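You operate a simulated robot arm through the tools that you are given. There is no shell and no other tool.

You run a simulated robot arm. Do the job below in one go: nothing can be reset, and whatever is moved stays where it is left.

TASK
Uncover the FORM console, clamp disc J2 on it and level it.
Fine: lid into the red CAPS bin; turn both TILT knobs till X and Y show 0; leave it clamped.

Only the result counts: the job must be done as asked and must still hold three seconds after the hand-in. Knocking over, shifting, dropping, spilling or breaking anything else fails it. Lids that push on must go on centred and level and be pressed home; caps that screw on are set level and turned clockwise until they are tight.

THE ROBOT
A 6-joint arm with a two-finger parallel gripper, fixed in place. Base frame: the origin is on the floor under the middle of its stand, x ahead of it, y to its left, z up. Lengths are in mm, angles in degrees, forces in N, time in s.
With the tool pointing down near the work surface it reaches from about 300 to 660 mm from the base axis. Its first joint turns from -115.0 to 115.0 degrees. Payload 3.43 kg.
Tool frame: the origin (TCP) lies between the finger pads and is the grasp point; the fingertips stand 34 mm ahead of it; z points along the fingers, y is the line along which they close. Largest opening 128 mm; finger width 24, thickness 12; the body of the gripper, 48 by 130 mm, starts 96 mm behind the TCP.
Orientation is that of the tool frame in the base frame, as a unit quaternion [w, x, y, z]. With the fingers straight down and closing along the base's y, the tool's x points along the base's -x, its y along +y and its z along -z.

THE INTERFACE
- The arm moves only by the tool play_rows. Its argument "motion" is a list of rows, each a list of 7 numbers: the gripper command, from -1 (shut) to 1 (fully open), values between in proportion, then the shift along the tool's x, y, z in m, then the turn, a rotation vector about the tool's x, y, z in degrees. In form: [[claw, dx, dy, dz, rx, ry, rz], ...]. A call has 1 to 20 rows; each row shifts and turns the commanded pose from where the row before left it, along the tool's axes as they then stand. A row lasts 0.2 s, in which the tool goes at most 50 mm and 8.6 degrees; a call with a longer step from one row to the next is refused whole, and so is a gripper value outside its range. Where a pose cannot be reached the arm comes as near as it can. A force on the tool above 40 N (or 10 N above the force at the start of the call, whichever is more), or a blocked arm, ends the call early, and 0.2 s more pass. Each finger travels about 153 mm/s and halts on what it meets, pressing with about 33 N; the grip force reading is that of the motor and also rises with nothing between the fingers. The clock runs only during rows and for 0.2 s after the last one: add rows that do not move to give the fingers time. It gives the time, the measured TCP pose, the force on the tool (base axes), the opening and the grip force at its end, in the units of the frame above (readings bear some noise), with the torque about the TCP (base axes, N m) and any sound that the robot's microphone picked up.
- Cameras (640 x 400 px; columns grow to the right, rows downward): "scene" is fixed at [401.3, 649.6, 1535.6]; the picture's right is [-1.00, 0.09, 0.00], its down [0.06, 0.67, -0.74] and it looks along [-0.07, -0.73, -0.68] (base axes); focal length 250 px, centre (320, 200). "wrist" rides on the gripper at [76, -11, -160] in the tool frame; the picture's right is [0.15, 0.99, 0.00], its down [-0.88, 0.13, -0.46] and it looks along [-0.45, 0.07, 0.89] (tool axes); focal length 234 px, centre (320, 200). There is no depth. A picture from a camera that has moved, and an enlarged one, comes with that camera's place and axes in the base frame and with its lens.
- get_image(camera): a new picture of that camera. No time passes.
- slide_trunk(by): slides the trunk up (or, below 0, down) by that many mm; the arm rides with it, the base frame stays. It gives what a move gives, with no picture.
- close_up(camera, box): a new picture of the part [left, top, right, bottom] of that camera's present view, enlarged. No time passes.
- hand_in(): hands the job in; it is judged then, once.

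Nothing tells you positions but the pictures and the camera data. Unless the task says otherwise, let go and move clear before handing in.

The tools are called after "Request:" by a JSON object that holds its "op" and its "data". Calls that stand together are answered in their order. play_rows: Moves the arm, as the interface text tells. Its arguments: {"type":"object","properties":{"motion":{"type":"array","items":{"type":"array","items":{"type":"number"}}}},"required":["motion"]} The other tools are called the same way: slide_trunk (by) moves the trunk up or down; get_image (camera) takes a picture; close_up (camera, box) takes an enlarged picture of a part of a camera's view; hand_in () hands the job in.

At the start:

```text
time: 0.0
tool_pos: [231.5, 294.7, 1316.0]
orientation: [-0.001, 0.0, 1.0, 0.0]
contact_force: [0.1, -0.2, -0.6]
wrist_torque: [0.0, -0.04, -0.02]
width: 127.9
grasp_force: 0.0
trunk travel left (down, up): [-925.0, 65.0]
```

scene: 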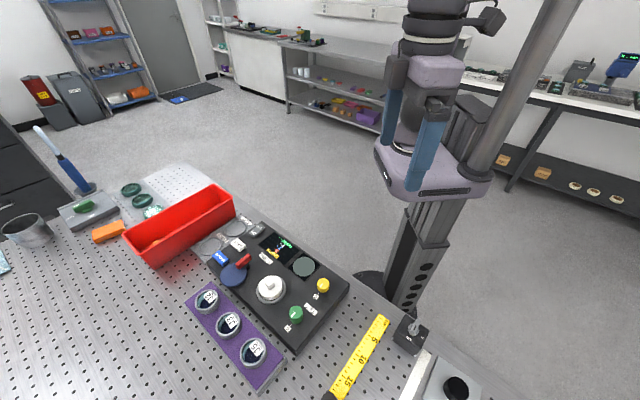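
wrist: 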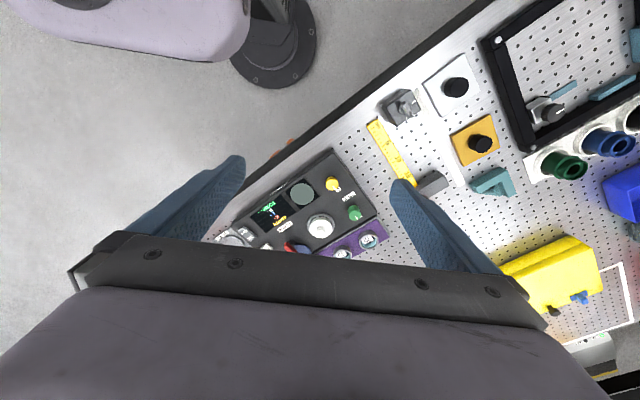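

I see a dark console with a display, knobs and discs next to a red bin and a purple tray with three discs. I'll take closer pictures before moving anything.

Request:
{"op": "close_up", "data": {"camera": "scene", "box": [180, 210, 360, 322]}}

Request:
{"op": "close_up", "data": {"camera": "scene", "box": [170, 270, 310, 395]}}

Request:
{"op": "close_up", "data": {"camera": "scene", "box": [0, 110, 260, 290]}}

Request:
{"op": "close_up", "data": {"camera": "wrist", "box": [200, 130, 420, 270]}}

```text
3.56 times, centred on (270, 266) of scene
camera zoom: at [401.3, 649.6, 1535.6], right [-1.0, 0.09, 0.0], down [0.06, 0.67, -0.74], along [-0.07, -0.73, -0.68], focal length 889 px, centre (498, -35)
```

zoom: 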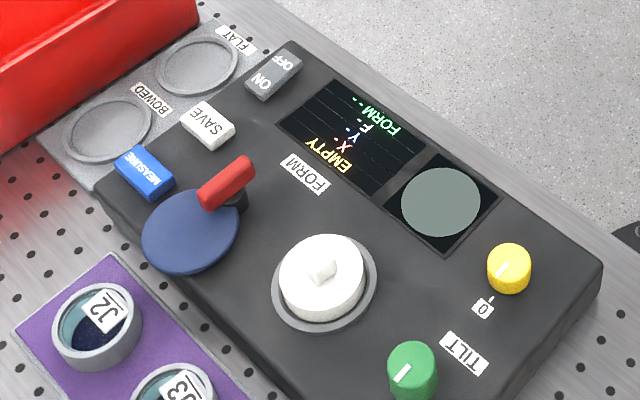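

```text
3.20 times, centred on (240, 332) of scene
camera zoom: at [401.3, 649.6, 1535.6], right [-1.0, 0.09, 0.0], down [0.06, 0.67, -0.74], along [-0.07, -0.73, -0.68], focal length 800 px, centre (576, -224)
```

zoom: 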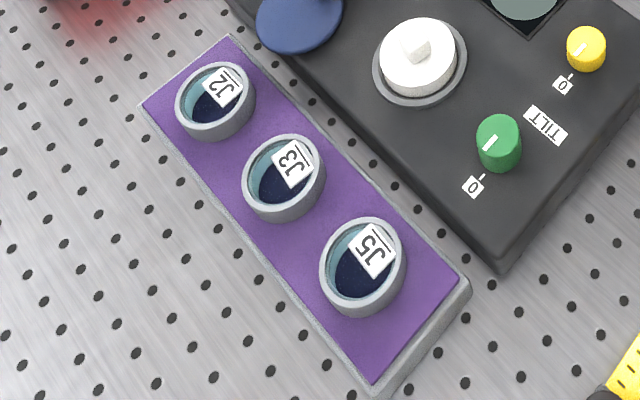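

```text
2.22 times, centred on (130, 200) of scene
camera zoom: at [401.3, 649.6, 1535.6], right [-1.0, 0.09, 0.0], down [0.06, 0.67, -0.74], along [-0.07, -0.73, -0.68], focal length 556 px, centre (742, 200)
```

zoom: 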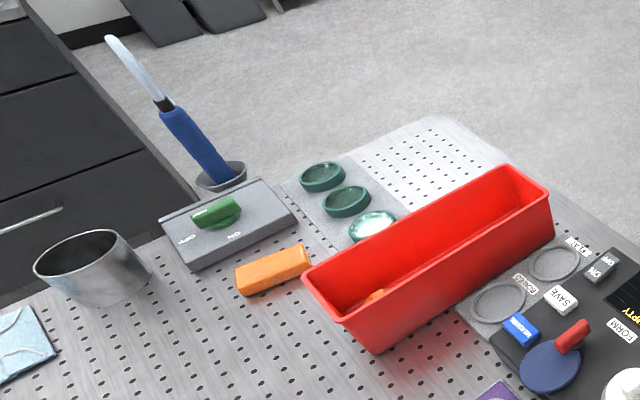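

```text
2.86 times, centred on (310, 200) of wrist
camera zoom: at [154.7, 284.6, 1473.8], right [-0.15, 0.99, 0.0], down [0.88, 0.13, 0.46], along [0.45, 0.07, -0.89], focal length 669 px, centre (349, 200)
```

zoom: 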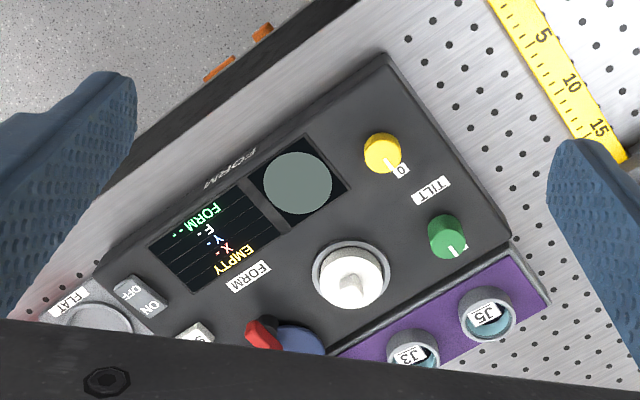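

The console is tilted about 45° in the base frame, with its top near z≈950. The lid is around (490, 340) and the bin around (675, 20) and beyond. I'll move forward at the present safe height for a better look at the lid, the tray and the bin.

Request:
{"op": "play_rows", "data": {"motion": [[1, -0.03, 0, 0, 0, 0, 0], [1, -0.03, 0, 0, 0, 0, 0], [1, -0.03, 0, 0, 0, 0, 0], [1, -0.03, 0, 0, 0, 0, 0], [1, -0.03, 0, 0, 0, 0, 0], [1, 0, 0, 0, 0, 0, 0]]}}

Request:
{"op": "get_image", "data": {"camera": "wrist"}}

Request:
{"op": "get_image", "data": {"camera": "scene"}}

```text
time: 1.4
tool_pos: [380.6, 295.1, 1315.4]
orientation: [0.0, -0.001, 1.0, 0.0]
contact_force: [0.1, 0.5, 0.2]
wrist_torque: [0.01, -0.03, -0.02]
width: 127.9
grasp_force: 0.0
trunk travel left (down, up): [-925.0, 65.0]
```

```text
taken
camera wrist: at [304.2, 284.3, 1473.3], right [-0.15, 0.99, 0.0], down [0.88, 0.13, 0.46], along [0.45, 0.07, -0.89], focal length 234 px, centre (320, 200)
```

wrist: 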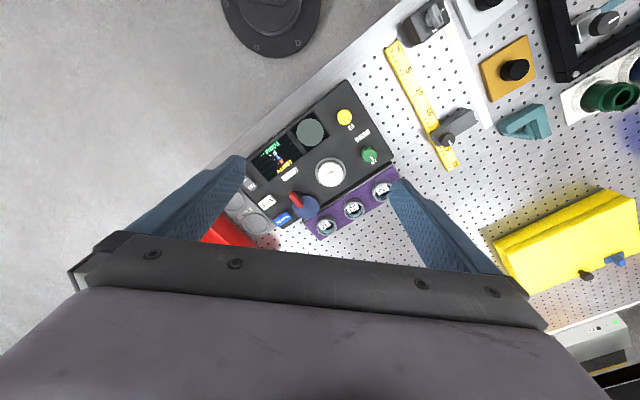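

```text
taken
```

scene: 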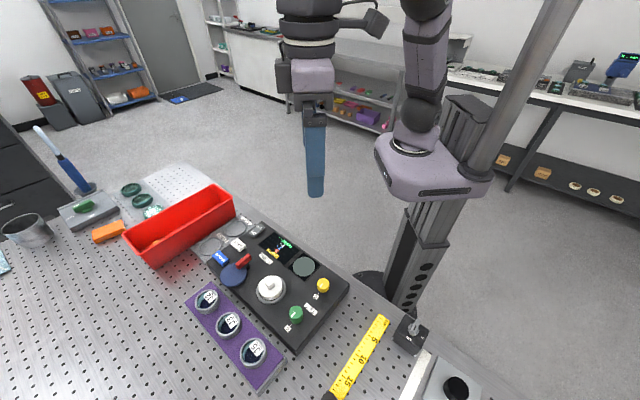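

Request:
{"op": "close_up", "data": {"camera": "wrist", "box": [230, 70, 430, 250]}}

Request:
{"op": "close_up", "data": {"camera": "wrist", "box": [240, 170, 400, 260]}}

```text
2.22 times, centred on (330, 160) of wrist
camera zoom: at [304.2, 284.3, 1473.3], right [-0.15, 0.99, 0.0], down [0.88, 0.13, 0.46], along [0.45, 0.07, -0.89], focal length 520 px, centre (298, 289)
```

zoom: 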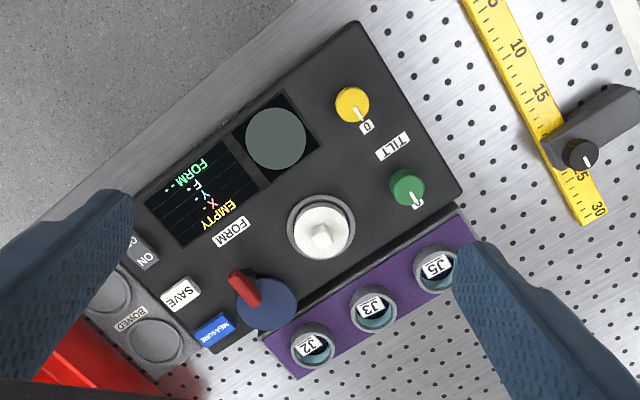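

```text
4.00 times, centred on (320, 215) of wrist
camera zoom: at [304.2, 284.3, 1473.3], right [-0.15, 0.99, 0.0], down [0.88, 0.13, 0.46], along [0.45, 0.07, -0.89], focal length 937 px, centre (320, 140)
```

zoom: 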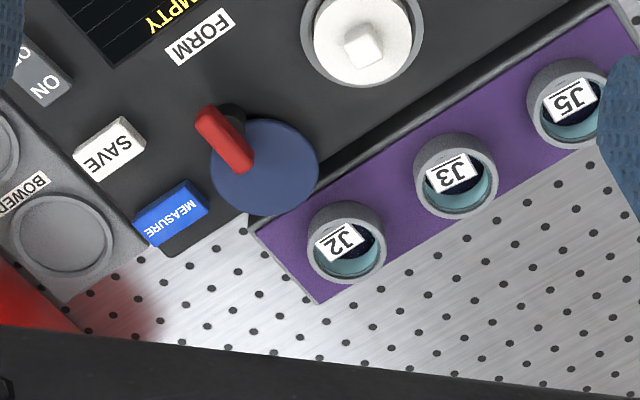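

The red T-handle on a post at about (563, 268) carries a blue eccentric disc, which looks like the clamp. J2 sits near (646, 353), which may be at the edge of reach. I'll test the reach at this safe height, which also gives me a view of the bin.

Request:
{"op": "play_rows", "data": {"motion": [[1, -0.038, 0.0083, 0, 0, 0, 0], [1, -0.038, 0.0083, 0, 0, 0, 0], [1, -0.038, 0.0083, 0, 0, 0, 0], [1, -0.038, 0.0083, 0, 0, 0, 0], [1, -0.038, 0.0083, 0, 0, 0, 0], [1, -0.038, 0.0083, 0, 0, 0, 0], [1, -0.038, 0.0083, 0, 0, 0, 0], [1, 0, 0, 0, 0, 0, 0]]}}

Request:
{"op": "get_image", "data": {"camera": "wrist"}}

Request:
{"op": "get_image", "data": {"camera": "scene"}}

```text
time: 3.2
tool_pos: [515.6, 296.3, 1256.6]
orientation: [0.001, 0.0, 1.0, 0.0]
contact_force: [-0.4, 0.2, 0.6]
wrist_torque: [0.0, -0.03, 0.0]
width: 128.0
grasp_force: 0.0
out of reach, approached as far as the arm can: row 3, 4, 5, 6, 7
trunk travel left (down, up): [-925.0, 65.0]
```

```text
taken
camera wrist: at [439.5, 285.3, 1414.8], right [-0.15, 0.99, 0.0], down [0.88, 0.13, 0.46], along [0.45, 0.07, -0.89], focal length 234 px, centre (320, 200)
```

wrist: 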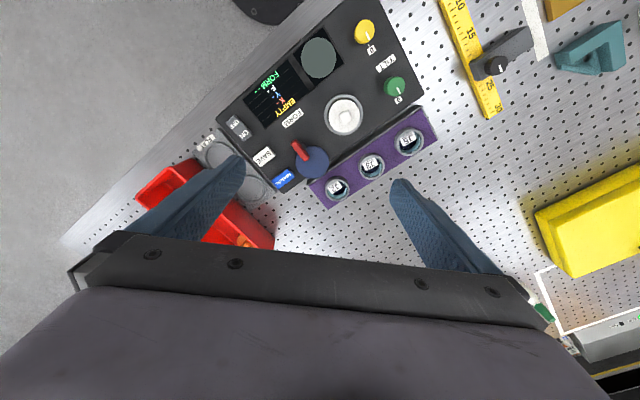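

```text
taken
```

scene: 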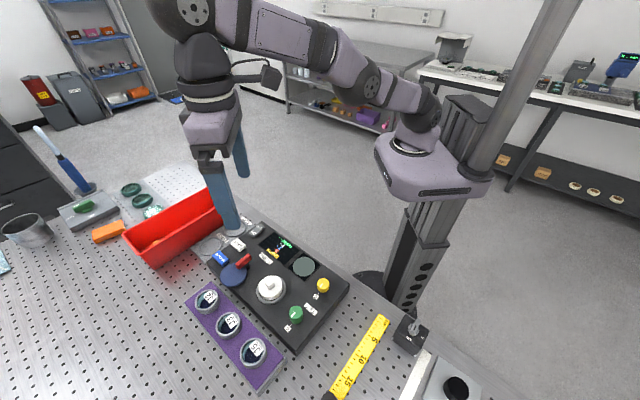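

With the tool vertical, reach ends near r≈660, so J2 at r≈735 will need a tilted tool. I'll come back towards the lid and check how the commanded pose behaves after being out of reach.

Request:
{"op": "play_rows", "data": {"motion": [[1, 0.03, 0, 0, 0, 0, 0], [1, 0.03, 0, 0, 0, 0, 0], [1, 0, 0, 0, 0, 0, 0]]}}

```text
time: 4.0
tool_pos: [456.8, 296.7, 1255.9]
orientation: [0.001, 0.001, 1.0, 0.002]
contact_force: [0.0, 0.6, -0.2]
wrist_torque: [0.01, 0.01, 0.02]
width: 128.0
grasp_force: 0.0
trunk travel left (down, up): [-925.0, 65.0]
```

Request:
{"op": "play_rows", "data": {"motion": [[1, 0.01, 0.01, 0.03, 0, 0, 0], [1, 0.01, 0.01, 0.03, 0, 0, 0], [1, 0, 0.01, 0.03, 0, 0, 0], [1, 0, 0.01, 0.03, 0, 0, 0], [1, 0, 0, 0, 0, 0, 0]]}}

Request:
{"op": "get_image", "data": {"camera": "wrist"}}

Request:
{"op": "close_up", "data": {"camera": "wrist", "box": [200, 80, 420, 240]}}

```text
time: 5.2
tool_pos: [438.2, 337.7, 1137.4]
orientation: [-0.001, 0.0, 1.0, 0.0]
contact_force: [-0.7, -0.3, -0.2]
wrist_torque: [0.03, 0.0, -0.03]
width: 127.9
grasp_force: 0.0
trunk travel left (down, up): [-925.0, 65.0]
```

```text
taken
camera wrist: at [361.7, 325.8, 1295.1], right [-0.15, 0.99, 0.0], down [0.88, 0.13, 0.46], along [0.45, 0.07, -0.89], focal length 234 px, centre (320, 200)
```

wrist: 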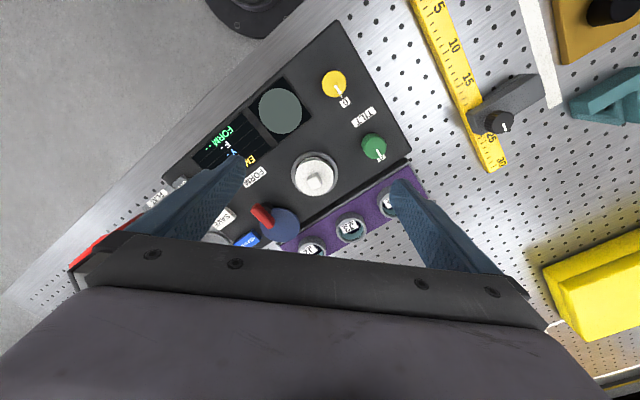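

```text
2.50 times, centred on (310, 160) of wrist
camera zoom: at [361.7, 325.8, 1295.1], right [-0.15, 0.99, 0.0], down [0.88, 0.13, 0.46], along [0.45, 0.07, -0.89], focal length 585 px, centre (345, 300)
```

zoom: 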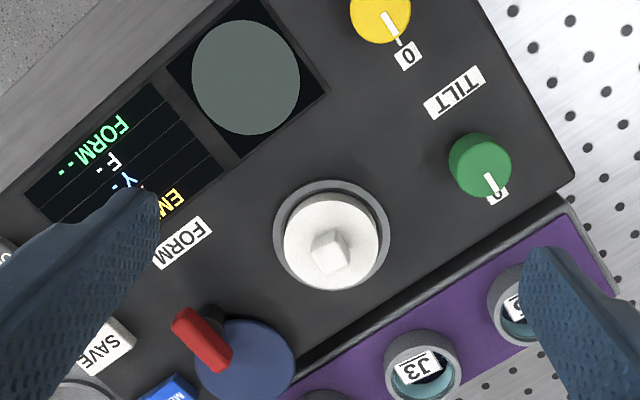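

Request:
{"op": "close_up", "data": {"camera": "wrist", "box": [275, 140, 355, 205]}}

Request:
{"op": "close_up", "data": {"camera": "scene", "box": [250, 265, 290, 310]}}

Request:
{"op": "close_up", "data": {"camera": "scene", "box": [200, 240, 265, 295]}}

Request:
{"op": "close_up", "data": {"camera": "scene", "box": [185, 280, 245, 325]}}

Request:
{"op": "close_up", "data": {"camera": "scene", "box": [110, 170, 260, 280]}}

```text
6.15 times, centred on (315, 172) of wrist
camera zoom: at [361.7, 325.8, 1295.1], right [-0.15, 0.99, 0.0], down [0.88, 0.13, 0.46], along [0.45, 0.07, -0.89], focal length 1441 px, centre (351, 369)
```

zoom: 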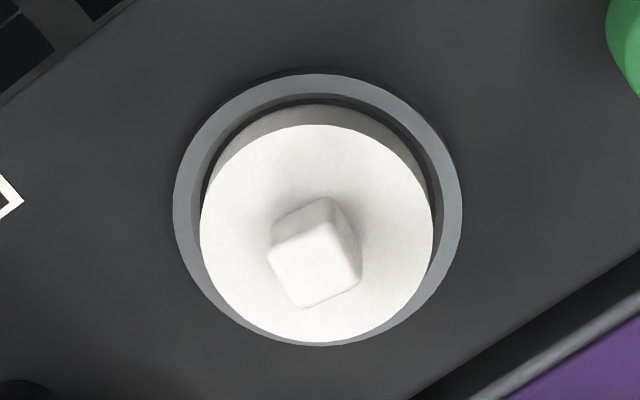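

```text
8.89 times, centred on (270, 288) of scene
camera zoom: at [401.3, 649.6, 1535.6], right [-1.0, 0.09, 0.0], down [0.06, 0.67, -0.74], along [-0.07, -0.73, -0.68], focal length 2222 px, centre (764, -578)
```

zoom: 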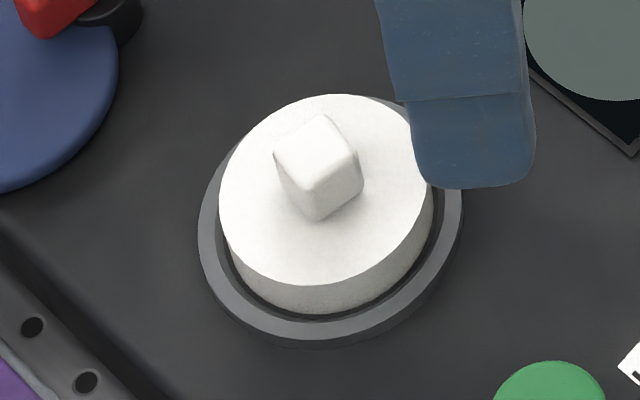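

```text
7.27 times, centred on (232, 268) of scene
camera zoom: at [401.3, 649.6, 1535.6], right [-1.0, 0.09, 0.0], down [0.06, 0.67, -0.74], along [-0.07, -0.73, -0.68], focal length 1818 px, centre (956, -291)
```

zoom: 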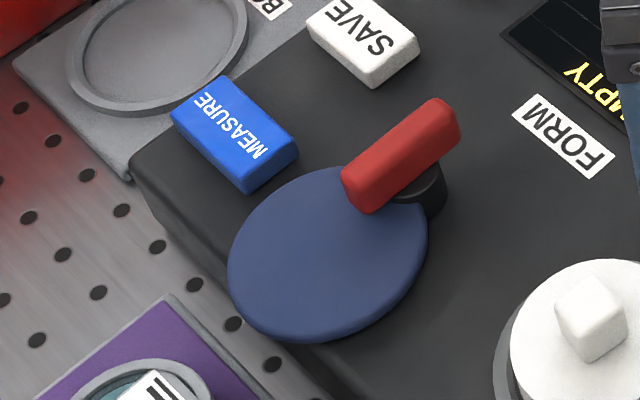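

```text
8.89 times, centred on (215, 302) of scene
camera zoom: at [401.3, 649.6, 1535.6], right [-1.0, 0.09, 0.0], down [0.06, 0.67, -0.74], along [-0.07, -0.73, -0.68], focal length 2222 px, centre (1253, -711)
```

zoom: 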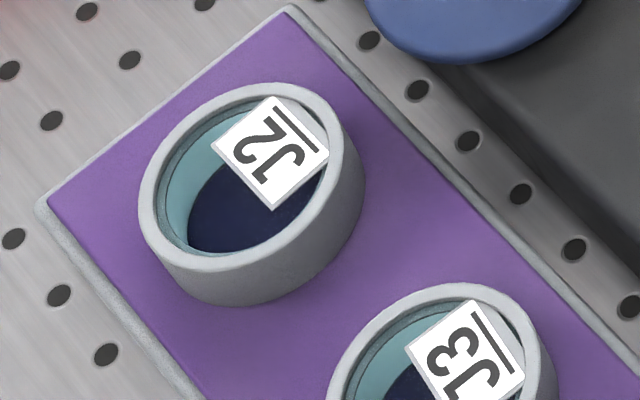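

```text
3.64 times, centred on (185, 225) of scene
camera zoom: at [401.3, 649.6, 1535.6], right [-1.0, 0.09, 0.0], down [0.06, 0.67, -0.74], along [-0.07, -0.73, -0.68], focal length 909 px, centre (811, 109)
```

zoom: 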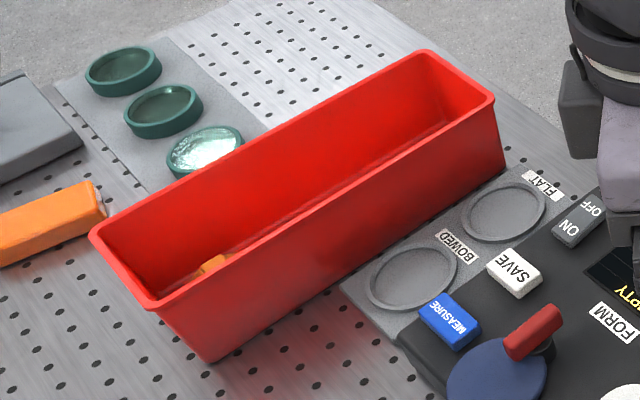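

The lid has a square nub, about 15 mm wide with its top near z≈982, at about (493, 338). I'll centre over it, turn the fingers to its faces and check from the wrist camera.

Request:
{"op": "play_rows", "data": {"motion": [[-0.2, -0.0275, 0, 0.02, 0, 0, 0], [-0.2, -0.0275, 0, 0.02, 0, 0, 0], [-0.2, 0, 0, 0, 0, 0, -7.5], [-0.2, 0, 0, 0, 0, 0, -7.5], [-0.2, 0, 0, 0, 0, 0, -7.5], [-0.2, 0, 0, 0, 0, 0, -7.5], [-0.2, 0, 0, 0, 0, 0, -6], [-0.2, 0, 0, 0, 0, 0, 0], [-0.2, 0, 0, 0, 0, 0, 0]]}}

Request:
{"op": "get_image", "data": {"camera": "wrist"}}

Request:
{"op": "close_up", "data": {"camera": "wrist", "box": [260, 80, 380, 200]}}

```text
time: 7.2
tool_pos: [494.2, 337.1, 1097.8]
orientation: [-0.001, -0.31, 0.951, 0.001]
contact_force: [-0.2, 0.4, 0.1]
wrist_torque: [0.04, 0.0, -0.01]
width: 51.4
grasp_force: 0.0
trunk travel left (down, up): [-925.0, 65.0]
```

```text
taken
camera wrist: at [438.4, 284.3, 1256.3], right [-0.7, 0.71, 0.0], down [0.63, 0.62, 0.46], along [0.33, 0.32, -0.89], focal length 234 px, centre (320, 200)
```

wrist: 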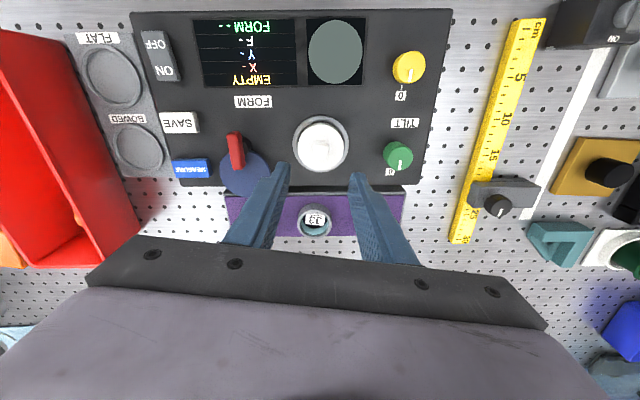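

```text
3.33 times, centred on (320, 140) of wrist
camera zoom: at [438.4, 284.3, 1256.3], right [-0.7, 0.71, 0.0], down [0.63, 0.62, 0.46], along [0.33, 0.32, -0.89], focal length 781 px, centre (320, 400)
```

zoom: 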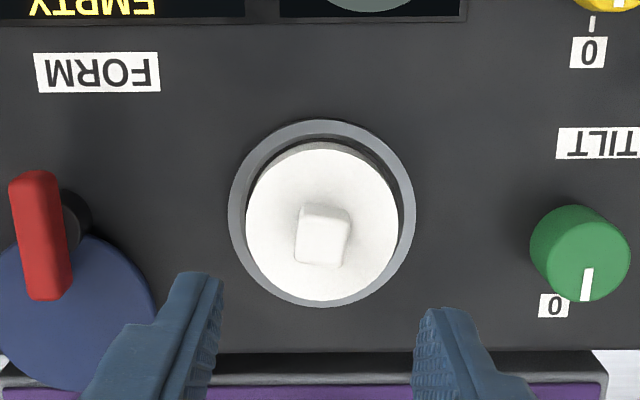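

The fingers line up with the nub and are centred to about 1 mm. I'll descend in steps and check before gripping.

Request:
{"op": "play_rows", "data": {"motion": [[-0.2, 0, 0.0005, 0.03, 0, 0, 0], [-0.2, 0, 0.0005, 0.03, 0, 0, 0], [-0.2, 0, 0, 0.02, 0, 0, 0], [-0.2, 0, 0, 0.01, 0, 0, 0], [-0.2, 0, 0, 0, 0, 0, 0]]}}

Request:
{"op": "close_up", "data": {"camera": "wrist", "box": [240, 100, 400, 220]}}

Request:
{"op": "close_up", "data": {"camera": "scene", "box": [230, 240, 310, 320]}}

```text
time: 8.4
tool_pos: [493.8, 335.9, 1009.0]
orientation: [0.002, -0.309, 0.951, 0.001]
contact_force: [0.0, 1.1, 10.5]
wrist_torque: [-0.01, 0.02, -0.01]
width: 51.2
grasp_force: 0.1
trunk travel left (down, up): [-925.0, 65.0]
```

```text
3.33 times, centred on (320, 160) of wrist
camera zoom: at [437.0, 284.0, 1166.3], right [-0.7, 0.71, 0.0], down [0.63, 0.62, 0.46], along [0.33, 0.32, -0.89], focal length 781 px, centre (320, 333)
```

zoom: 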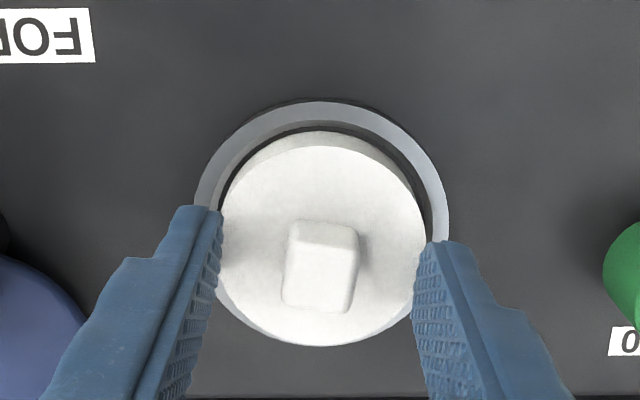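

```text
5.00 times, centred on (270, 280) of scene
camera zoom: at [401.3, 649.6, 1535.6], right [-1.0, 0.09, 0.0], down [0.06, 0.67, -0.74], along [-0.07, -0.73, -0.68], focal length 1250 px, centre (570, -200)
```

zoom: 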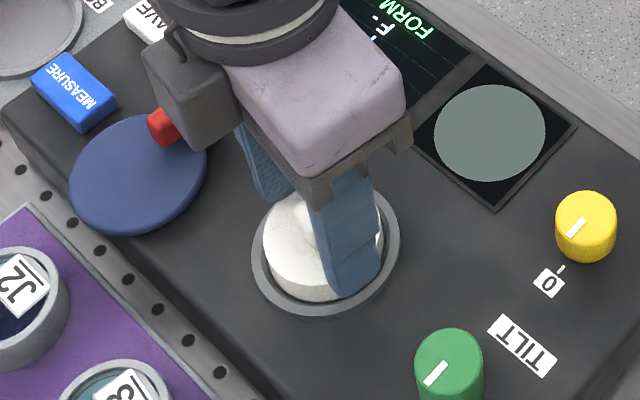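

The fingertips touched the lid top, with 10 N upward at TCP z≈1009. I'll raise slightly and close on the nub.

Request:
{"op": "play_rows", "data": {"motion": [[-0.2, 0, 0, -0.004, 0, 0, 0], [-0.5, 0, 0, 0, 0, 0, 0], [-1, 0, 0, 0, 0, 0, 0], [-1, 0, 0, 0, 0, 0, 0], [-1, 0, 0, 0, 0, 0, 0]]}}

Request:
{"op": "close_up", "data": {"camera": "wrist", "box": [240, 100, 400, 220]}}

```text
time: 9.6
tool_pos: [492.8, 337.7, 1010.6]
orientation: [0.0, -0.309, 0.951, 0.0]
contact_force: [-0.8, -0.1, 0.0]
wrist_torque: [-0.01, 0.01, -0.03]
width: 16.3
grasp_force: 32.7
trunk travel left (down, up): [-925.0, 65.0]
```

```text
3.33 times, centred on (320, 160) of wrist
camera zoom: at [437.2, 284.2, 1169.0], right [-0.7, 0.71, 0.0], down [0.64, 0.62, 0.46], along [0.33, 0.32, -0.89], focal length 781 px, centre (320, 333)
```

zoom: 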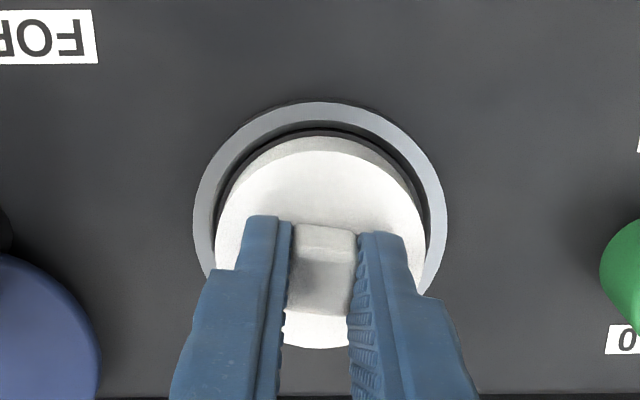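

The nub is gripped at 16 mm. I'll lift straight up.

Request:
{"op": "play_rows", "data": {"motion": [[-1, 0, 0, -0.006, 0, 0, 0], [-1, 0, 0, -0.01, 0, 0, 0], [-1, 0, 0, -0.02, 0, 0, 0], [-1, 0, 0, -0.03, 0, 0, 0], [-1, 0, 0, -0.04, 0, 0, 0], [-1, 0, 0, -0.04, 0, 0, 0], [-1, 0, 0, 0, 0, 0, 0]]}}

Request:
{"op": "get_image", "data": {"camera": "wrist"}}

Request:
{"op": "get_image", "data": {"camera": "scene"}}

```text
time: 11.2
tool_pos: [492.6, 339.3, 1158.3]
orientation: [0.0, -0.309, 0.951, 0.0]
contact_force: [0.6, -0.4, -0.7]
wrist_torque: [0.01, -0.01, 0.01]
width: 16.2
grasp_force: 33.2
trunk travel left (down, up): [-925.0, 65.0]
```

```text
taken
camera wrist: at [438.2, 286.3, 1315.8], right [-0.7, 0.71, 0.0], down [0.64, 0.62, 0.46], along [0.32, 0.32, -0.89], focal length 234 px, centre (320, 200)
```

wrist: 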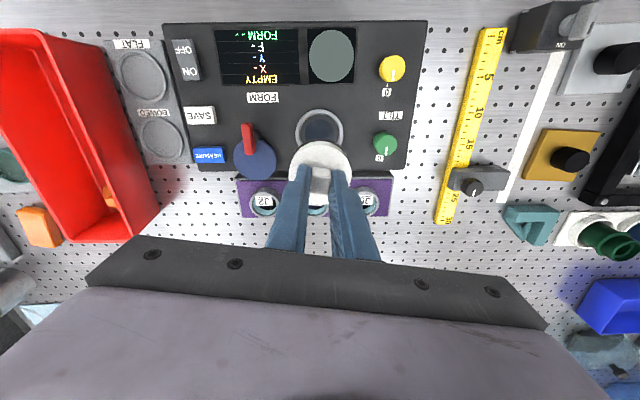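

```text
taken
```

scene: 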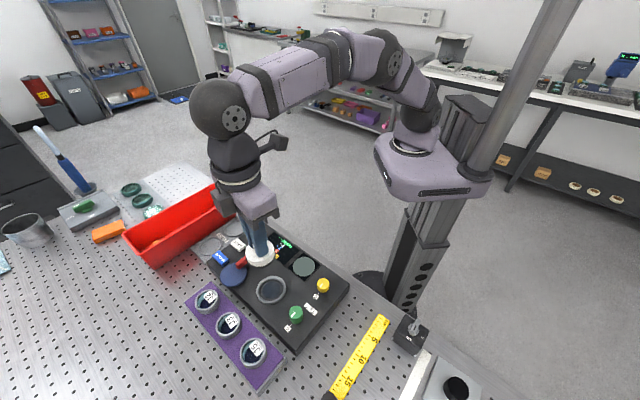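

The lid is out. Next I'll look at the bin to place it.

Request:
{"op": "close_up", "data": {"camera": "wrist", "box": [0, 10, 180, 260]}}

Request:
{"op": "close_up", "data": {"camera": "scene", "box": [110, 170, 260, 280]}}

Request:
{"op": "close_up", "data": {"camera": "scene", "box": [240, 230, 310, 310]}}

```text
1.60 times, centred on (90, 135) of wrist
camera zoom: at [438.2, 286.3, 1315.8], right [-0.7, 0.71, 0.0], down [0.64, 0.62, 0.46], along [0.32, 0.32, -0.89], focal length 375 px, centre (688, 304)
```

zoom: 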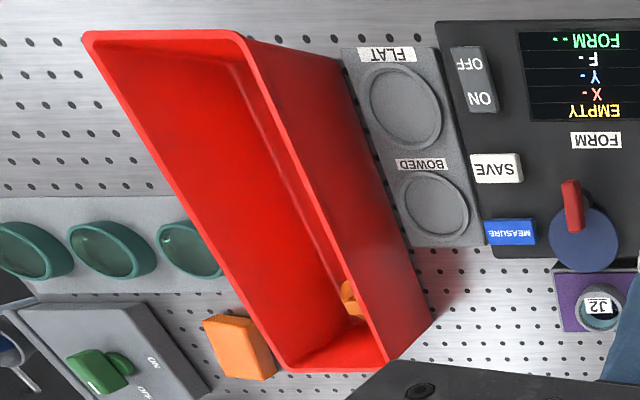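

```text
3.64 times, centred on (185, 225) of scene
camera zoom: at [401.3, 649.6, 1535.6], right [-1.0, 0.09, 0.0], down [0.06, 0.67, -0.74], along [-0.07, -0.73, -0.68], focal length 909 px, centre (811, 109)
```

zoom: 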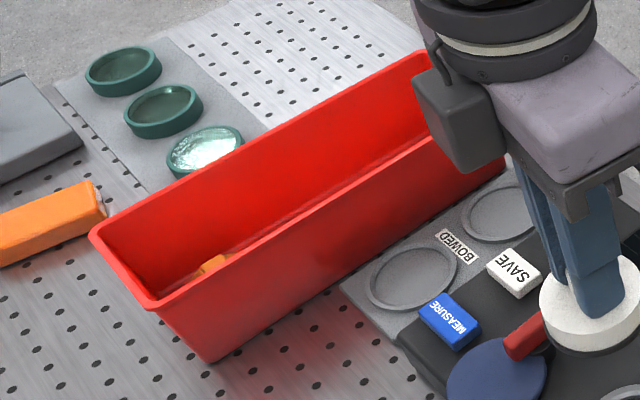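

```text
5.00 times, centred on (275, 270) of scene
camera zoom: at [401.3, 649.6, 1535.6], right [-1.0, 0.09, 0.0], down [0.06, 0.67, -0.74], along [-0.07, -0.73, -0.68], focal length 1250 px, centre (545, -150)
```

zoom: 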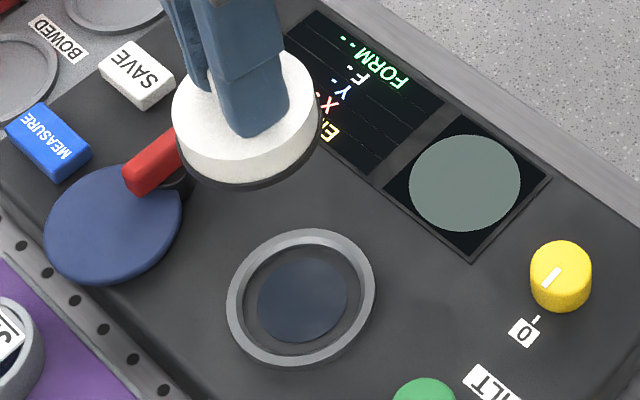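

The bin's near end is around (668, -15), with its rim at z≈990 and its long axis along 45°. I'll turn the tool square to the base and tilt it 22° outward so the lid can reach past the near wall.

Request:
{"op": "play_rows", "data": {"motion": [[-1, 0, 0, 0, 0, 0, 7.22], [-1, 0, 0, 0, 0, 0, 7.22], [-1, 0, 0, 0, 0, 0, 7.22], [-1, 0, 0, 0, 0, 0, 7.22], [-1, 0, 0, 0, 0, 0, 7.22], [-1, 0, 0, 0, 0, -7.4, 0], [-1, 0, 0, 0, 0, -7.3, 0], [-1, 0, 0, 0, 0, -7.3, 0], [-1, 0, 0, 0, 0, 0, 0]]}}

```text
time: 13.2
tool_pos: [493.3, 337.9, 1157.8]
orientation: [0.192, 0.0, 0.981, 0.0]
contact_force: [0.0, -0.3, -0.1]
wrist_torque: [0.0, -0.02, 0.02]
width: 16.4
grasp_force: 33.0
trunk travel left (down, up): [-925.0, 65.0]
```

Request:
{"op": "play_rows", "data": {"motion": [[-1, -0.0155, -0.0318, 0.01145, 0, 0, 0], [-1, -0.0155, -0.0318, 0.01145, 0, 0, 0], [-1, -0.0155, -0.0318, 0.01145, 0, 0, 0], [-1, -0.0155, -0.0318, 0.01145, 0, 0, 0], [-1, -0.0155, -0.0318, 0.01145, 0, 0, 0], [-1, -0.0155, -0.0318, 0.01145, 0, 0, 0], [-1, -0.0155, -0.0318, 0.01145, 0, 0, 0], [-1, -0.0155, -0.0318, 0.01145, 0, 0, 0], [-1, -0.0155, -0.0318, 0.01145, 0, 0, 0], [-1, -0.0155, -0.0318, 0.01145, 0, 0, 0], [-1, 0, 0, 0, 0, 0, 0]]}}

Request:
{"op": "get_image", "data": {"camera": "wrist"}}

Request:
{"op": "get_image", "data": {"camera": "scene"}}

```text
time: 15.6
tool_pos: [678.7, 21.6, 1113.3]
orientation: [0.191, 0.0, 0.982, 0.0]
contact_force: [0.4, -0.1, 0.4]
wrist_torque: [-0.04, 0.02, -0.02]
width: 16.4
grasp_force: 32.7
trunk travel left (down, up): [-925.0, 65.0]
```

```text
taken
camera wrist: at [547.5, 11.0, 1230.5], right [-0.14, 0.99, -0.06], down [0.65, 0.13, 0.75], along [0.75, 0.07, -0.66], focal length 234 px, centre (320, 200)
```

wrist: 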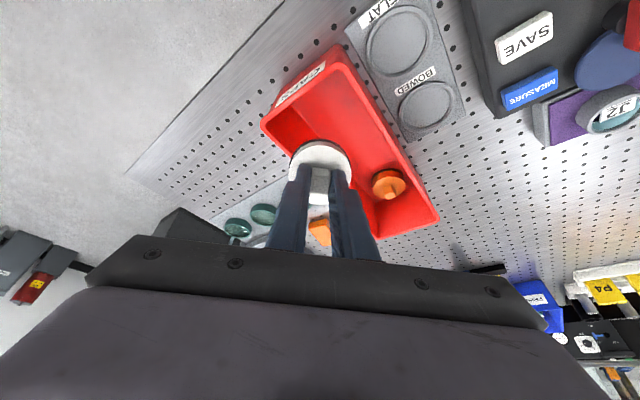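

```text
taken
```

scene: 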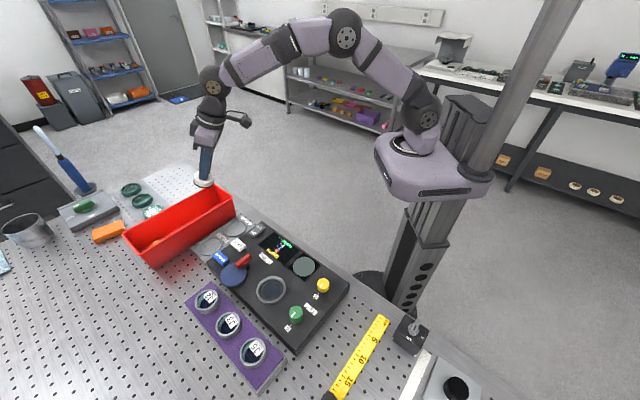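

The near end of the bin carries the CAPS label, and the lid is centred over the opening about 49 mm inside the near wall. I'll lower it into the bin.

Request:
{"op": "play_rows", "data": {"motion": [[-1, 0.01125, 0, 0.0278, 0, 0, 0], [-1, 0.01125, 0, 0.0278, 0, 0, 0], [-1, 0.01125, 0, 0.0278, 0, 0, 0], [-1, 0.0075, 0, 0.0185, 0, 0, 0], [-1, 0.0038, 0, 0.0093, 0, 0, 0], [-1, 0, 0, 0, 0, 0, 0]]}}

Request:
{"op": "get_image", "data": {"camera": "wrist"}}

Request:
{"op": "close_up", "data": {"camera": "scene", "box": [110, 150, 260, 280]}}

```text
time: 17.0
tool_pos: [678.1, 18.5, 990.0]
orientation: [0.191, 0.0, 0.982, 0.0]
contact_force: [0.4, 0.6, -0.6]
wrist_torque: [-0.01, 0.03, 0.03]
width: 16.0
grasp_force: 32.8
trunk travel left (down, up): [-925.0, 65.0]
```

```text
taken
camera wrist: at [547.7, 8.1, 1108.0], right [-0.13, 0.99, -0.05], down [0.65, 0.13, 0.75], along [0.75, 0.07, -0.66], focal length 234 px, centre (320, 200)
```

wrist: 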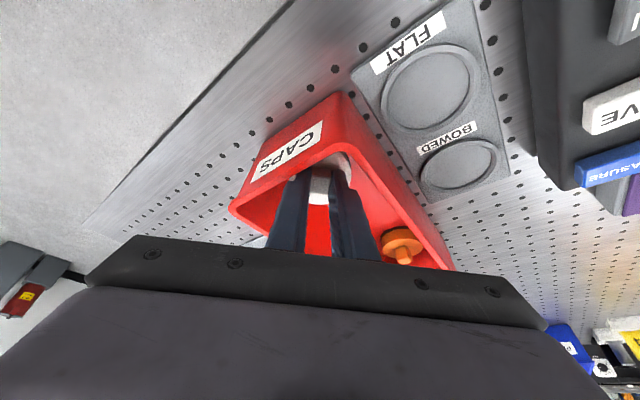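

```text
3.08 times, centred on (185, 215) of scene
camera zoom: at [401.3, 649.6, 1535.6], right [-1.0, 0.09, 0.0], down [0.06, 0.67, -0.74], along [-0.07, -0.73, -0.68], focal length 769 px, centre (735, 154)
```

zoom: 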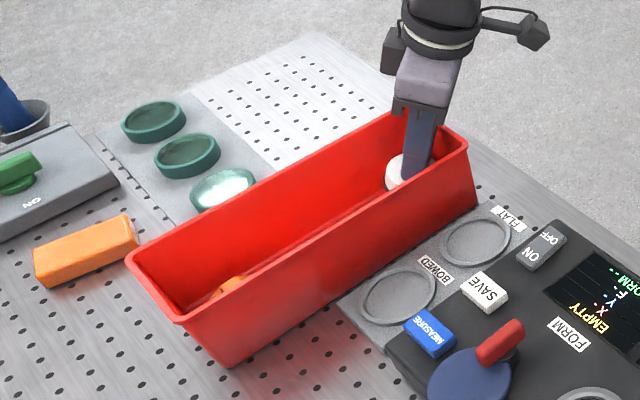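

Request:
{"op": "play_rows", "data": {"motion": [[-1, 0.003, 0, 0.0074, 0, 0, 0], [-1, 0.003, 0, 0.0074, 0, 0, 0], [-1, 0, 0, 0, 0, 0, 0]]}}

Request:
{"op": "close_up", "data": {"camera": "scene", "box": [170, 170, 250, 230]}}

```text
time: 17.8
tool_pos: [677.4, 18.6, 974.3]
orientation: [0.192, 0.0, 0.981, 0.0]
contact_force: [0.4, 1.0, 5.3]
wrist_torque: [-0.03, 0.09, -0.04]
width: 16.1
grasp_force: 32.9
trunk travel left (down, up): [-925.0, 65.0]
```

```text
6.67 times, centred on (210, 200) of scene
camera zoom: at [401.3, 649.6, 1535.6], right [-1.0, 0.09, 0.0], down [0.06, 0.67, -0.74], along [-0.07, -0.73, -0.68], focal length 1666 px, centre (1053, 200)
```

zoom: 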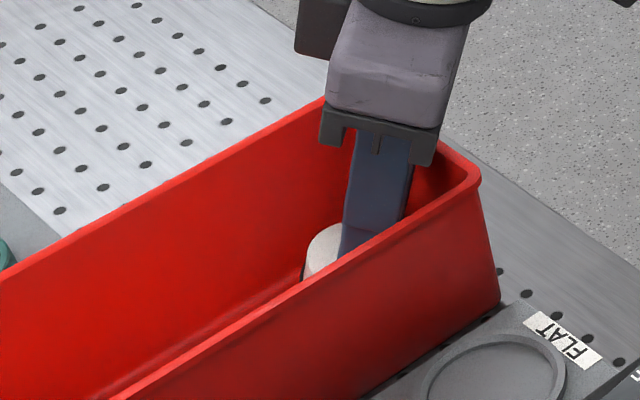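

The lid's edge touches the bin floor with 5 N. I'll release it and retract along the tool axis.

Request:
{"op": "play_rows", "data": {"motion": [[-0.7, 0, 0, 0, 0, 0, 0], [-0.4, 0, 0, 0, 0, 0, 0], [-0.4, 0, 0, 0, 0, 0, 0], [-0.4, 0, 0, -0.02, 0, 0, 0], [-0.4, 0, 0, -0.03, 0, 0, 0], [-0.4, 0, 0, -0.04, 0, 0, 0], [-0.4, 0, 0, -0.04, 0, 0, 0], [-0.4, 0, 0, 0, 0, 0, 0]]}}

Request:
{"op": "get_image", "data": {"camera": "wrist"}}

Request:
{"op": "close_up", "data": {"camera": "scene", "box": [110, 150, 260, 280]}}

```text
time: 19.6
tool_pos: [630.1, 19.6, 1095.6]
orientation: [0.19, 0.0, 0.982, 0.0]
contact_force: [0.1, -0.7, 0.1]
wrist_torque: [0.0, 0.03, 0.0]
width: 38.3
grasp_force: 0.1
trunk travel left (down, up): [-925.0, 65.0]
```

```text
taken
camera wrist: at [501.3, 9.8, 1213.7], right [-0.14, 0.99, -0.05], down [0.65, 0.13, 0.75], along [0.75, 0.07, -0.66], focal length 234 px, centre (320, 200)
```

wrist: 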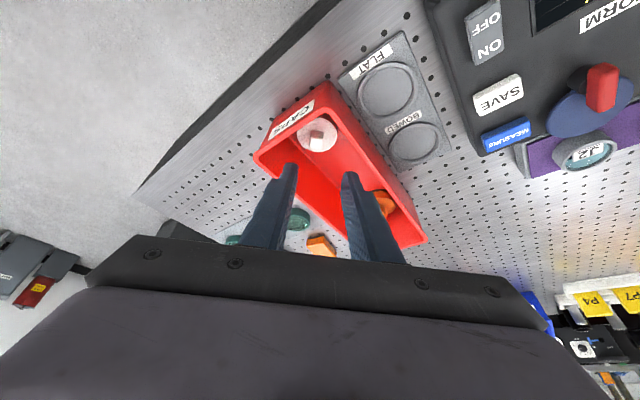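

```text
3.08 times, centred on (185, 215) of scene
camera zoom: at [401.3, 649.6, 1535.6], right [-1.0, 0.09, 0.0], down [0.06, 0.67, -0.74], along [-0.07, -0.73, -0.68], focal length 769 px, centre (735, 154)
```

zoom: 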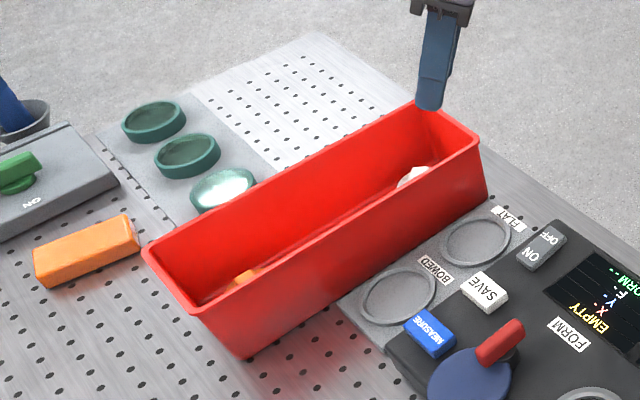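

The lid is in the bin, but the bin seems to have shifted slightly. I'll measure this with the same zoom as before.

Request:
{"op": "close_up", "data": {"camera": "scene", "box": [110, 170, 260, 280]}}

Request:
{"op": "close_up", "data": {"camera": "wrist", "box": [230, 60, 450, 240]}}

```text
3.64 times, centred on (185, 225) of scene
camera zoom: at [401.3, 649.6, 1535.6], right [-1.0, 0.09, 0.0], down [0.06, 0.67, -0.74], along [-0.07, -0.73, -0.68], focal length 909 px, centre (811, 109)
```

zoom: 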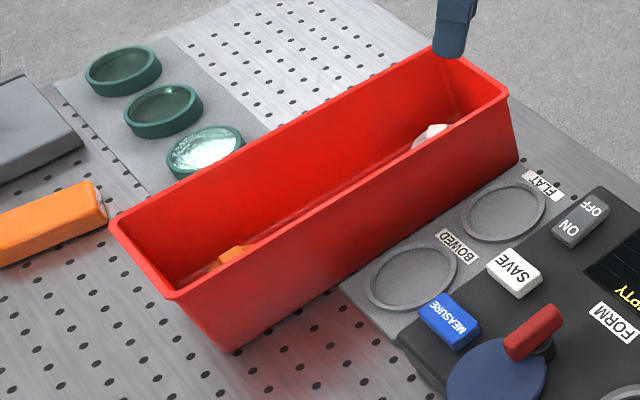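

```text
2.22 times, centred on (340, 150) of wrist
camera zoom: at [501.3, 9.8, 1213.7], right [-0.14, 0.99, -0.05], down [0.65, 0.13, 0.75], along [0.75, 0.07, -0.66], focal length 520 px, centre (276, 311)
```

zoom: 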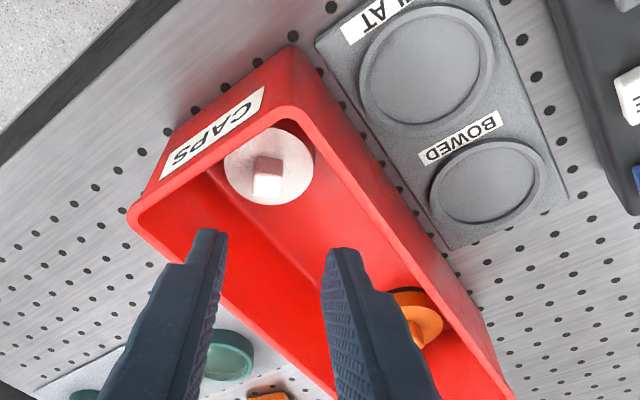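

The bin slid about 13 mm towards the robot when the opening finger pushed its near wall. I'll push it back from outside the near wall with closed fingers, checking against the original corner pixels.

Request:
{"op": "play_rows", "data": {"motion": [[-1, 0, 0, -0.01, 0, 7.3, 0], [-1, 0, 0, 0, 0, 7.3, 0], [-1, 0, 0, 0, 0, 7.3, 0], [-1, 0, 0, 0, 0, 0, -7.5], [-1, 0, 0, 0, 0, 0, -7.5], [-1, 0, 0, 0, 0, 0, -7.5], [-1, 0, 0, 0, 0, 0, -7.5], [-1, 0, 0, 0, 0, 0, -7.5], [-1, 0, 0, 0, 0, 0, -7.5], [-1, 0.032, -0.0225, 0, 0, 0, 0], [-1, 0.032, -0.0225, 0, 0, 0, 0], [-1, 0, 0, 0, 0, 0, 0]]}}

Request:
{"op": "get_image", "data": {"camera": "wrist"}}

```text
time: 22.2
tool_pos: [612.4, -57.2, 1104.2]
orientation: [0.001, -0.383, 0.924, 0.0]
contact_force: [-0.1, 1.0, 0.2]
wrist_torque: [-0.03, 0.0, 0.01]
width: 0.0
grasp_force: 33.1
trunk travel left (down, up): [-925.0, 65.0]
```

```text
taken
camera wrist: at [566.1, -118.8, 1262.7], right [-0.8, 0.6, 0.0], down [0.53, 0.71, 0.46], along [0.27, 0.37, -0.89], focal length 234 px, centre (320, 200)
```

wrist: 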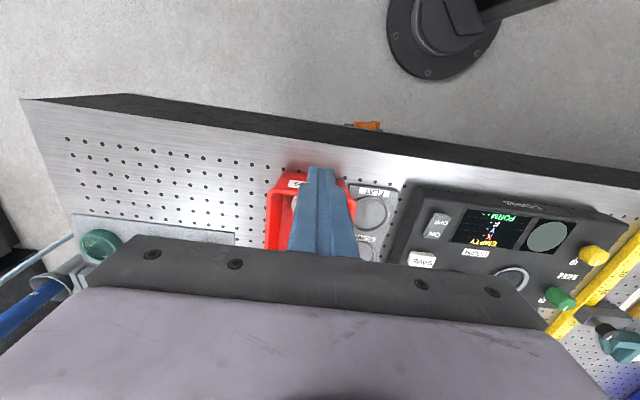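

Request:
{"op": "close_up", "data": {"camera": "wrist", "box": [240, 140, 400, 250]}}

Request:
{"op": "close_up", "data": {"camera": "scene", "box": [110, 170, 260, 280]}}

```text
3.64 times, centred on (320, 195) of wrist
camera zoom: at [566.1, -118.8, 1262.7], right [-0.8, 0.6, 0.0], down [0.53, 0.71, 0.46], along [0.27, 0.37, -0.89], focal length 852 px, centre (320, 218)
```

zoom: 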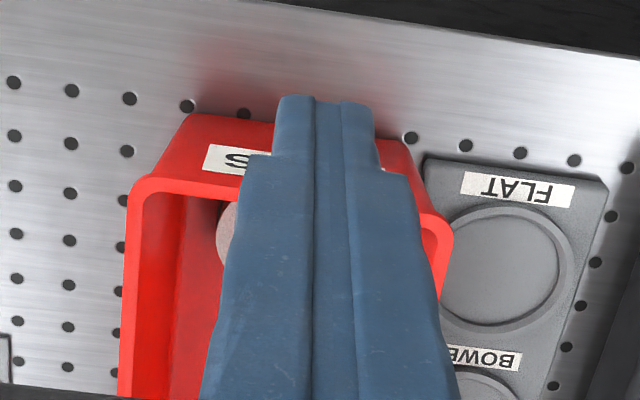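

```text
3.64 times, centred on (185, 225) of scene
camera zoom: at [401.3, 649.6, 1535.6], right [-1.0, 0.09, 0.0], down [0.06, 0.67, -0.74], along [-0.07, -0.73, -0.68], focal length 909 px, centre (811, 109)
```

zoom: 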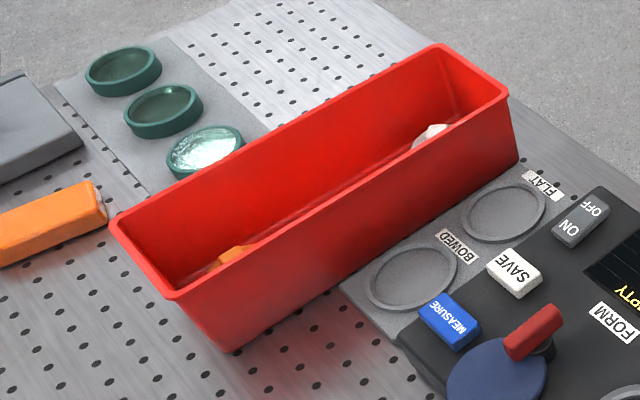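

Request:
{"op": "play_rows", "data": {"motion": [[-1, 0, 0, 0.03, 0, 0, 0], [-1, 0, 0, 0.03, 0, 0, 0], [-1, 0, 0, 0.03, 0, 0, 0], [-1, 0, 0, 0.03, 0, 0, 0], [-1, 0, 0, 0, 0, 0, 0]]}}

Request:
{"op": "play_rows", "data": {"motion": [[-1, -0.01, 0, 0, 0, 0, 0], [-1, -0.01, 0, 0, 0, 0, 0], [-1, -0.01, 0, 0, 0, 0, 0], [-1, -0.01, 0, 0, 0, 0, 0], [-1, 0, 0, 0, 0, 0, 0]]}}

Request:
{"op": "close_up", "data": {"camera": "scene", "box": [110, 170, 260, 280]}}

Request:
{"op": "close_up", "data": {"camera": "wrist", "box": [240, 140, 400, 250]}}

```text
time: 23.4
tool_pos: [611.5, -58.8, 982.8]
orientation: [0.002, -0.382, 0.924, -0.001]
contact_force: [0.6, 0.1, -0.4]
wrist_torque: [0.03, 0.0, 0.01]
width: 0.1
grasp_force: 33.2
trunk travel left (down, up): [-925.0, 65.0]
```

```text
time: 24.6
tool_pos: [640.1, -29.3, 984.4]
orientation: [0.001, -0.383, 0.924, 0.0]
contact_force: [-0.9, -0.6, 0.0]
wrist_torque: [-0.01, 0.0, 0.0]
width: 0.0
grasp_force: 33.1
trunk travel left (down, up): [-925.0, 65.0]
```

```text
3.64 times, centred on (185, 225) of scene
camera zoom: at [401.3, 649.6, 1535.6], right [-1.0, 0.09, 0.0], down [0.06, 0.67, -0.74], along [-0.07, -0.73, -0.68], focal length 909 px, centre (811, 109)
```

zoom: 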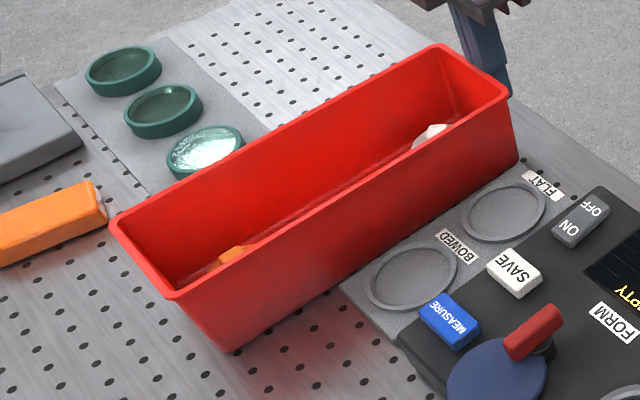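

```text
3.64 times, centred on (320, 195) of wrist
camera zoom: at [594.2, -89.7, 1141.4], right [-0.8, 0.6, 0.0], down [0.53, 0.71, 0.46], along [0.27, 0.37, -0.89], focal length 852 px, centre (320, 218)
```

zoom: 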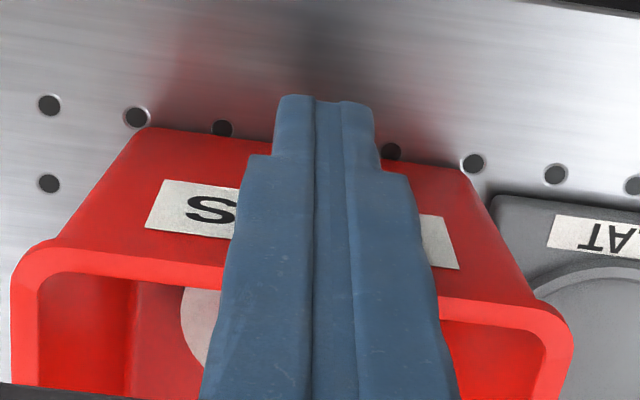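

Request:
{"op": "play_rows", "data": {"motion": [[-1, -0.005, 0, 0, 0, 0, 0], [-1, -0.005, 0, 0, 0, 0, 0], [-1, -0.003, 0, 0, 0, 0, 0], [-1, 0, 0, 0, 0, 0, 0]]}}

Request:
{"op": "close_up", "data": {"camera": "scene", "box": [110, 170, 260, 280]}}

```text
time: 25.6
tool_pos: [650.7, -22.0, 983.3]
orientation: [0.002, -0.381, 0.924, -0.001]
contact_force: [0.2, -0.4, 0.1]
wrist_torque: [-0.02, -0.01, -0.03]
width: 0.0
grasp_force: 33.6
trunk travel left (down, up): [-925.0, 65.0]
```

```text
3.64 times, centred on (185, 225) of scene
camera zoom: at [401.3, 649.6, 1535.6], right [-1.0, 0.09, 0.0], down [0.06, 0.67, -0.74], along [-0.07, -0.73, -0.68], focal length 909 px, centre (811, 109)
```

zoom: 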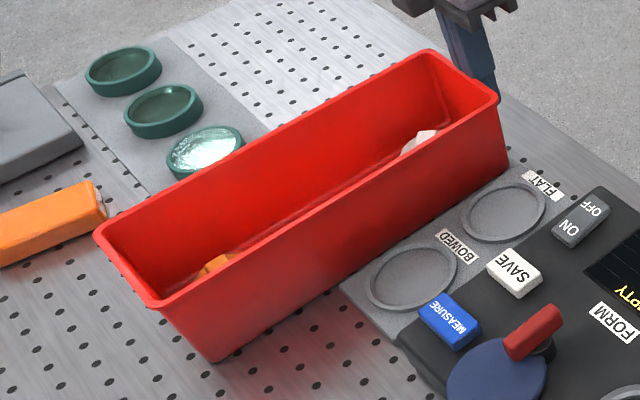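

The bin is nearly back, with about 4 px left. I'll give it one more small push.

Request:
{"op": "play_rows", "data": {"motion": [[-1, -0.0033, 0, 0, 0, 0, 0], [-1, 0, 0, 0, 0, 0, 0]]}}

Request:
{"op": "close_up", "data": {"camera": "scene", "box": [110, 170, 260, 280]}}

```text
time: 26.2
tool_pos: [654.1, -19.0, 984.7]
orientation: [0.001, -0.382, 0.924, -0.001]
contact_force: [-1.0, -0.3, -0.7]
wrist_torque: [-0.01, -0.03, 0.02]
width: 0.0
grasp_force: 33.6
trunk travel left (down, up): [-925.0, 65.0]
```

```text
3.64 times, centred on (185, 225) of scene
camera zoom: at [401.3, 649.6, 1535.6], right [-1.0, 0.09, 0.0], down [0.06, 0.67, -0.74], along [-0.07, -0.73, -0.68], focal length 909 px, centre (811, 109)
```

zoom: 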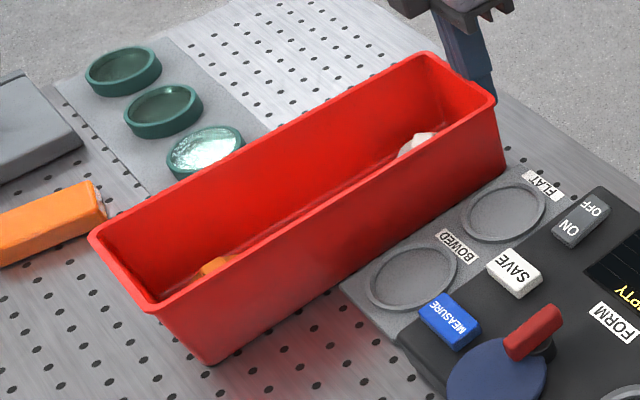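

The bin is back within 1–2 px of its original place. I'll back off, rise, and turn and tilt the tool for J2 at heading ≈28.7°.

Request:
{"op": "play_rows", "data": {"motion": [[-1, 0.02, 0, 0, 0, 0, 0], [-1, 0.02, 0, 0, 0, 0, 0], [-1, 0, 0, -0.04, 0, 0, 0], [-1, 0, 0, -0.04, 0, 0, 0], [-1, 0, 0, -0.04, 0, 0, 0], [-0.5, 0, 0, -0.03, 0, 0, 4.1], [0, 0, 0, 0, 0, 0, 4.1], [0, 0, 0, 0, 0, 0, 4.1], [0, 0, 0, 0, 0, 0, 4.0], [0, 0, 0, 0, 0, -6.7, 0], [0, 0, 0, 0, 0, -6.7, 0], [0, 0, 0, 0, 0, -6.6, 0], [0, 0, 0, 0, 0, 0, 0]]}}

Request:
{"op": "close_up", "data": {"camera": "scene", "box": [110, 170, 260, 280]}}

```text
time: 29.0
tool_pos: [624.5, -46.9, 1132.9]
orientation: [0.169, -0.244, 0.954, 0.043]
contact_force: [0.0, -1.2, 0.1]
wrist_torque: [0.0, 0.03, 0.01]
width: 64.3
grasp_force: 0.1
trunk travel left (down, up): [-925.0, 65.0]
```

```text
3.64 times, centred on (185, 225) of scene
camera zoom: at [401.3, 649.6, 1535.6], right [-1.0, 0.09, 0.0], down [0.06, 0.67, -0.74], along [-0.07, -0.73, -0.68], focal length 909 px, centre (811, 109)
```

zoom: 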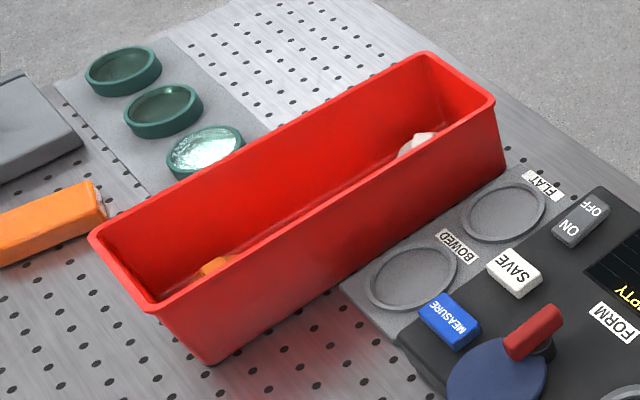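

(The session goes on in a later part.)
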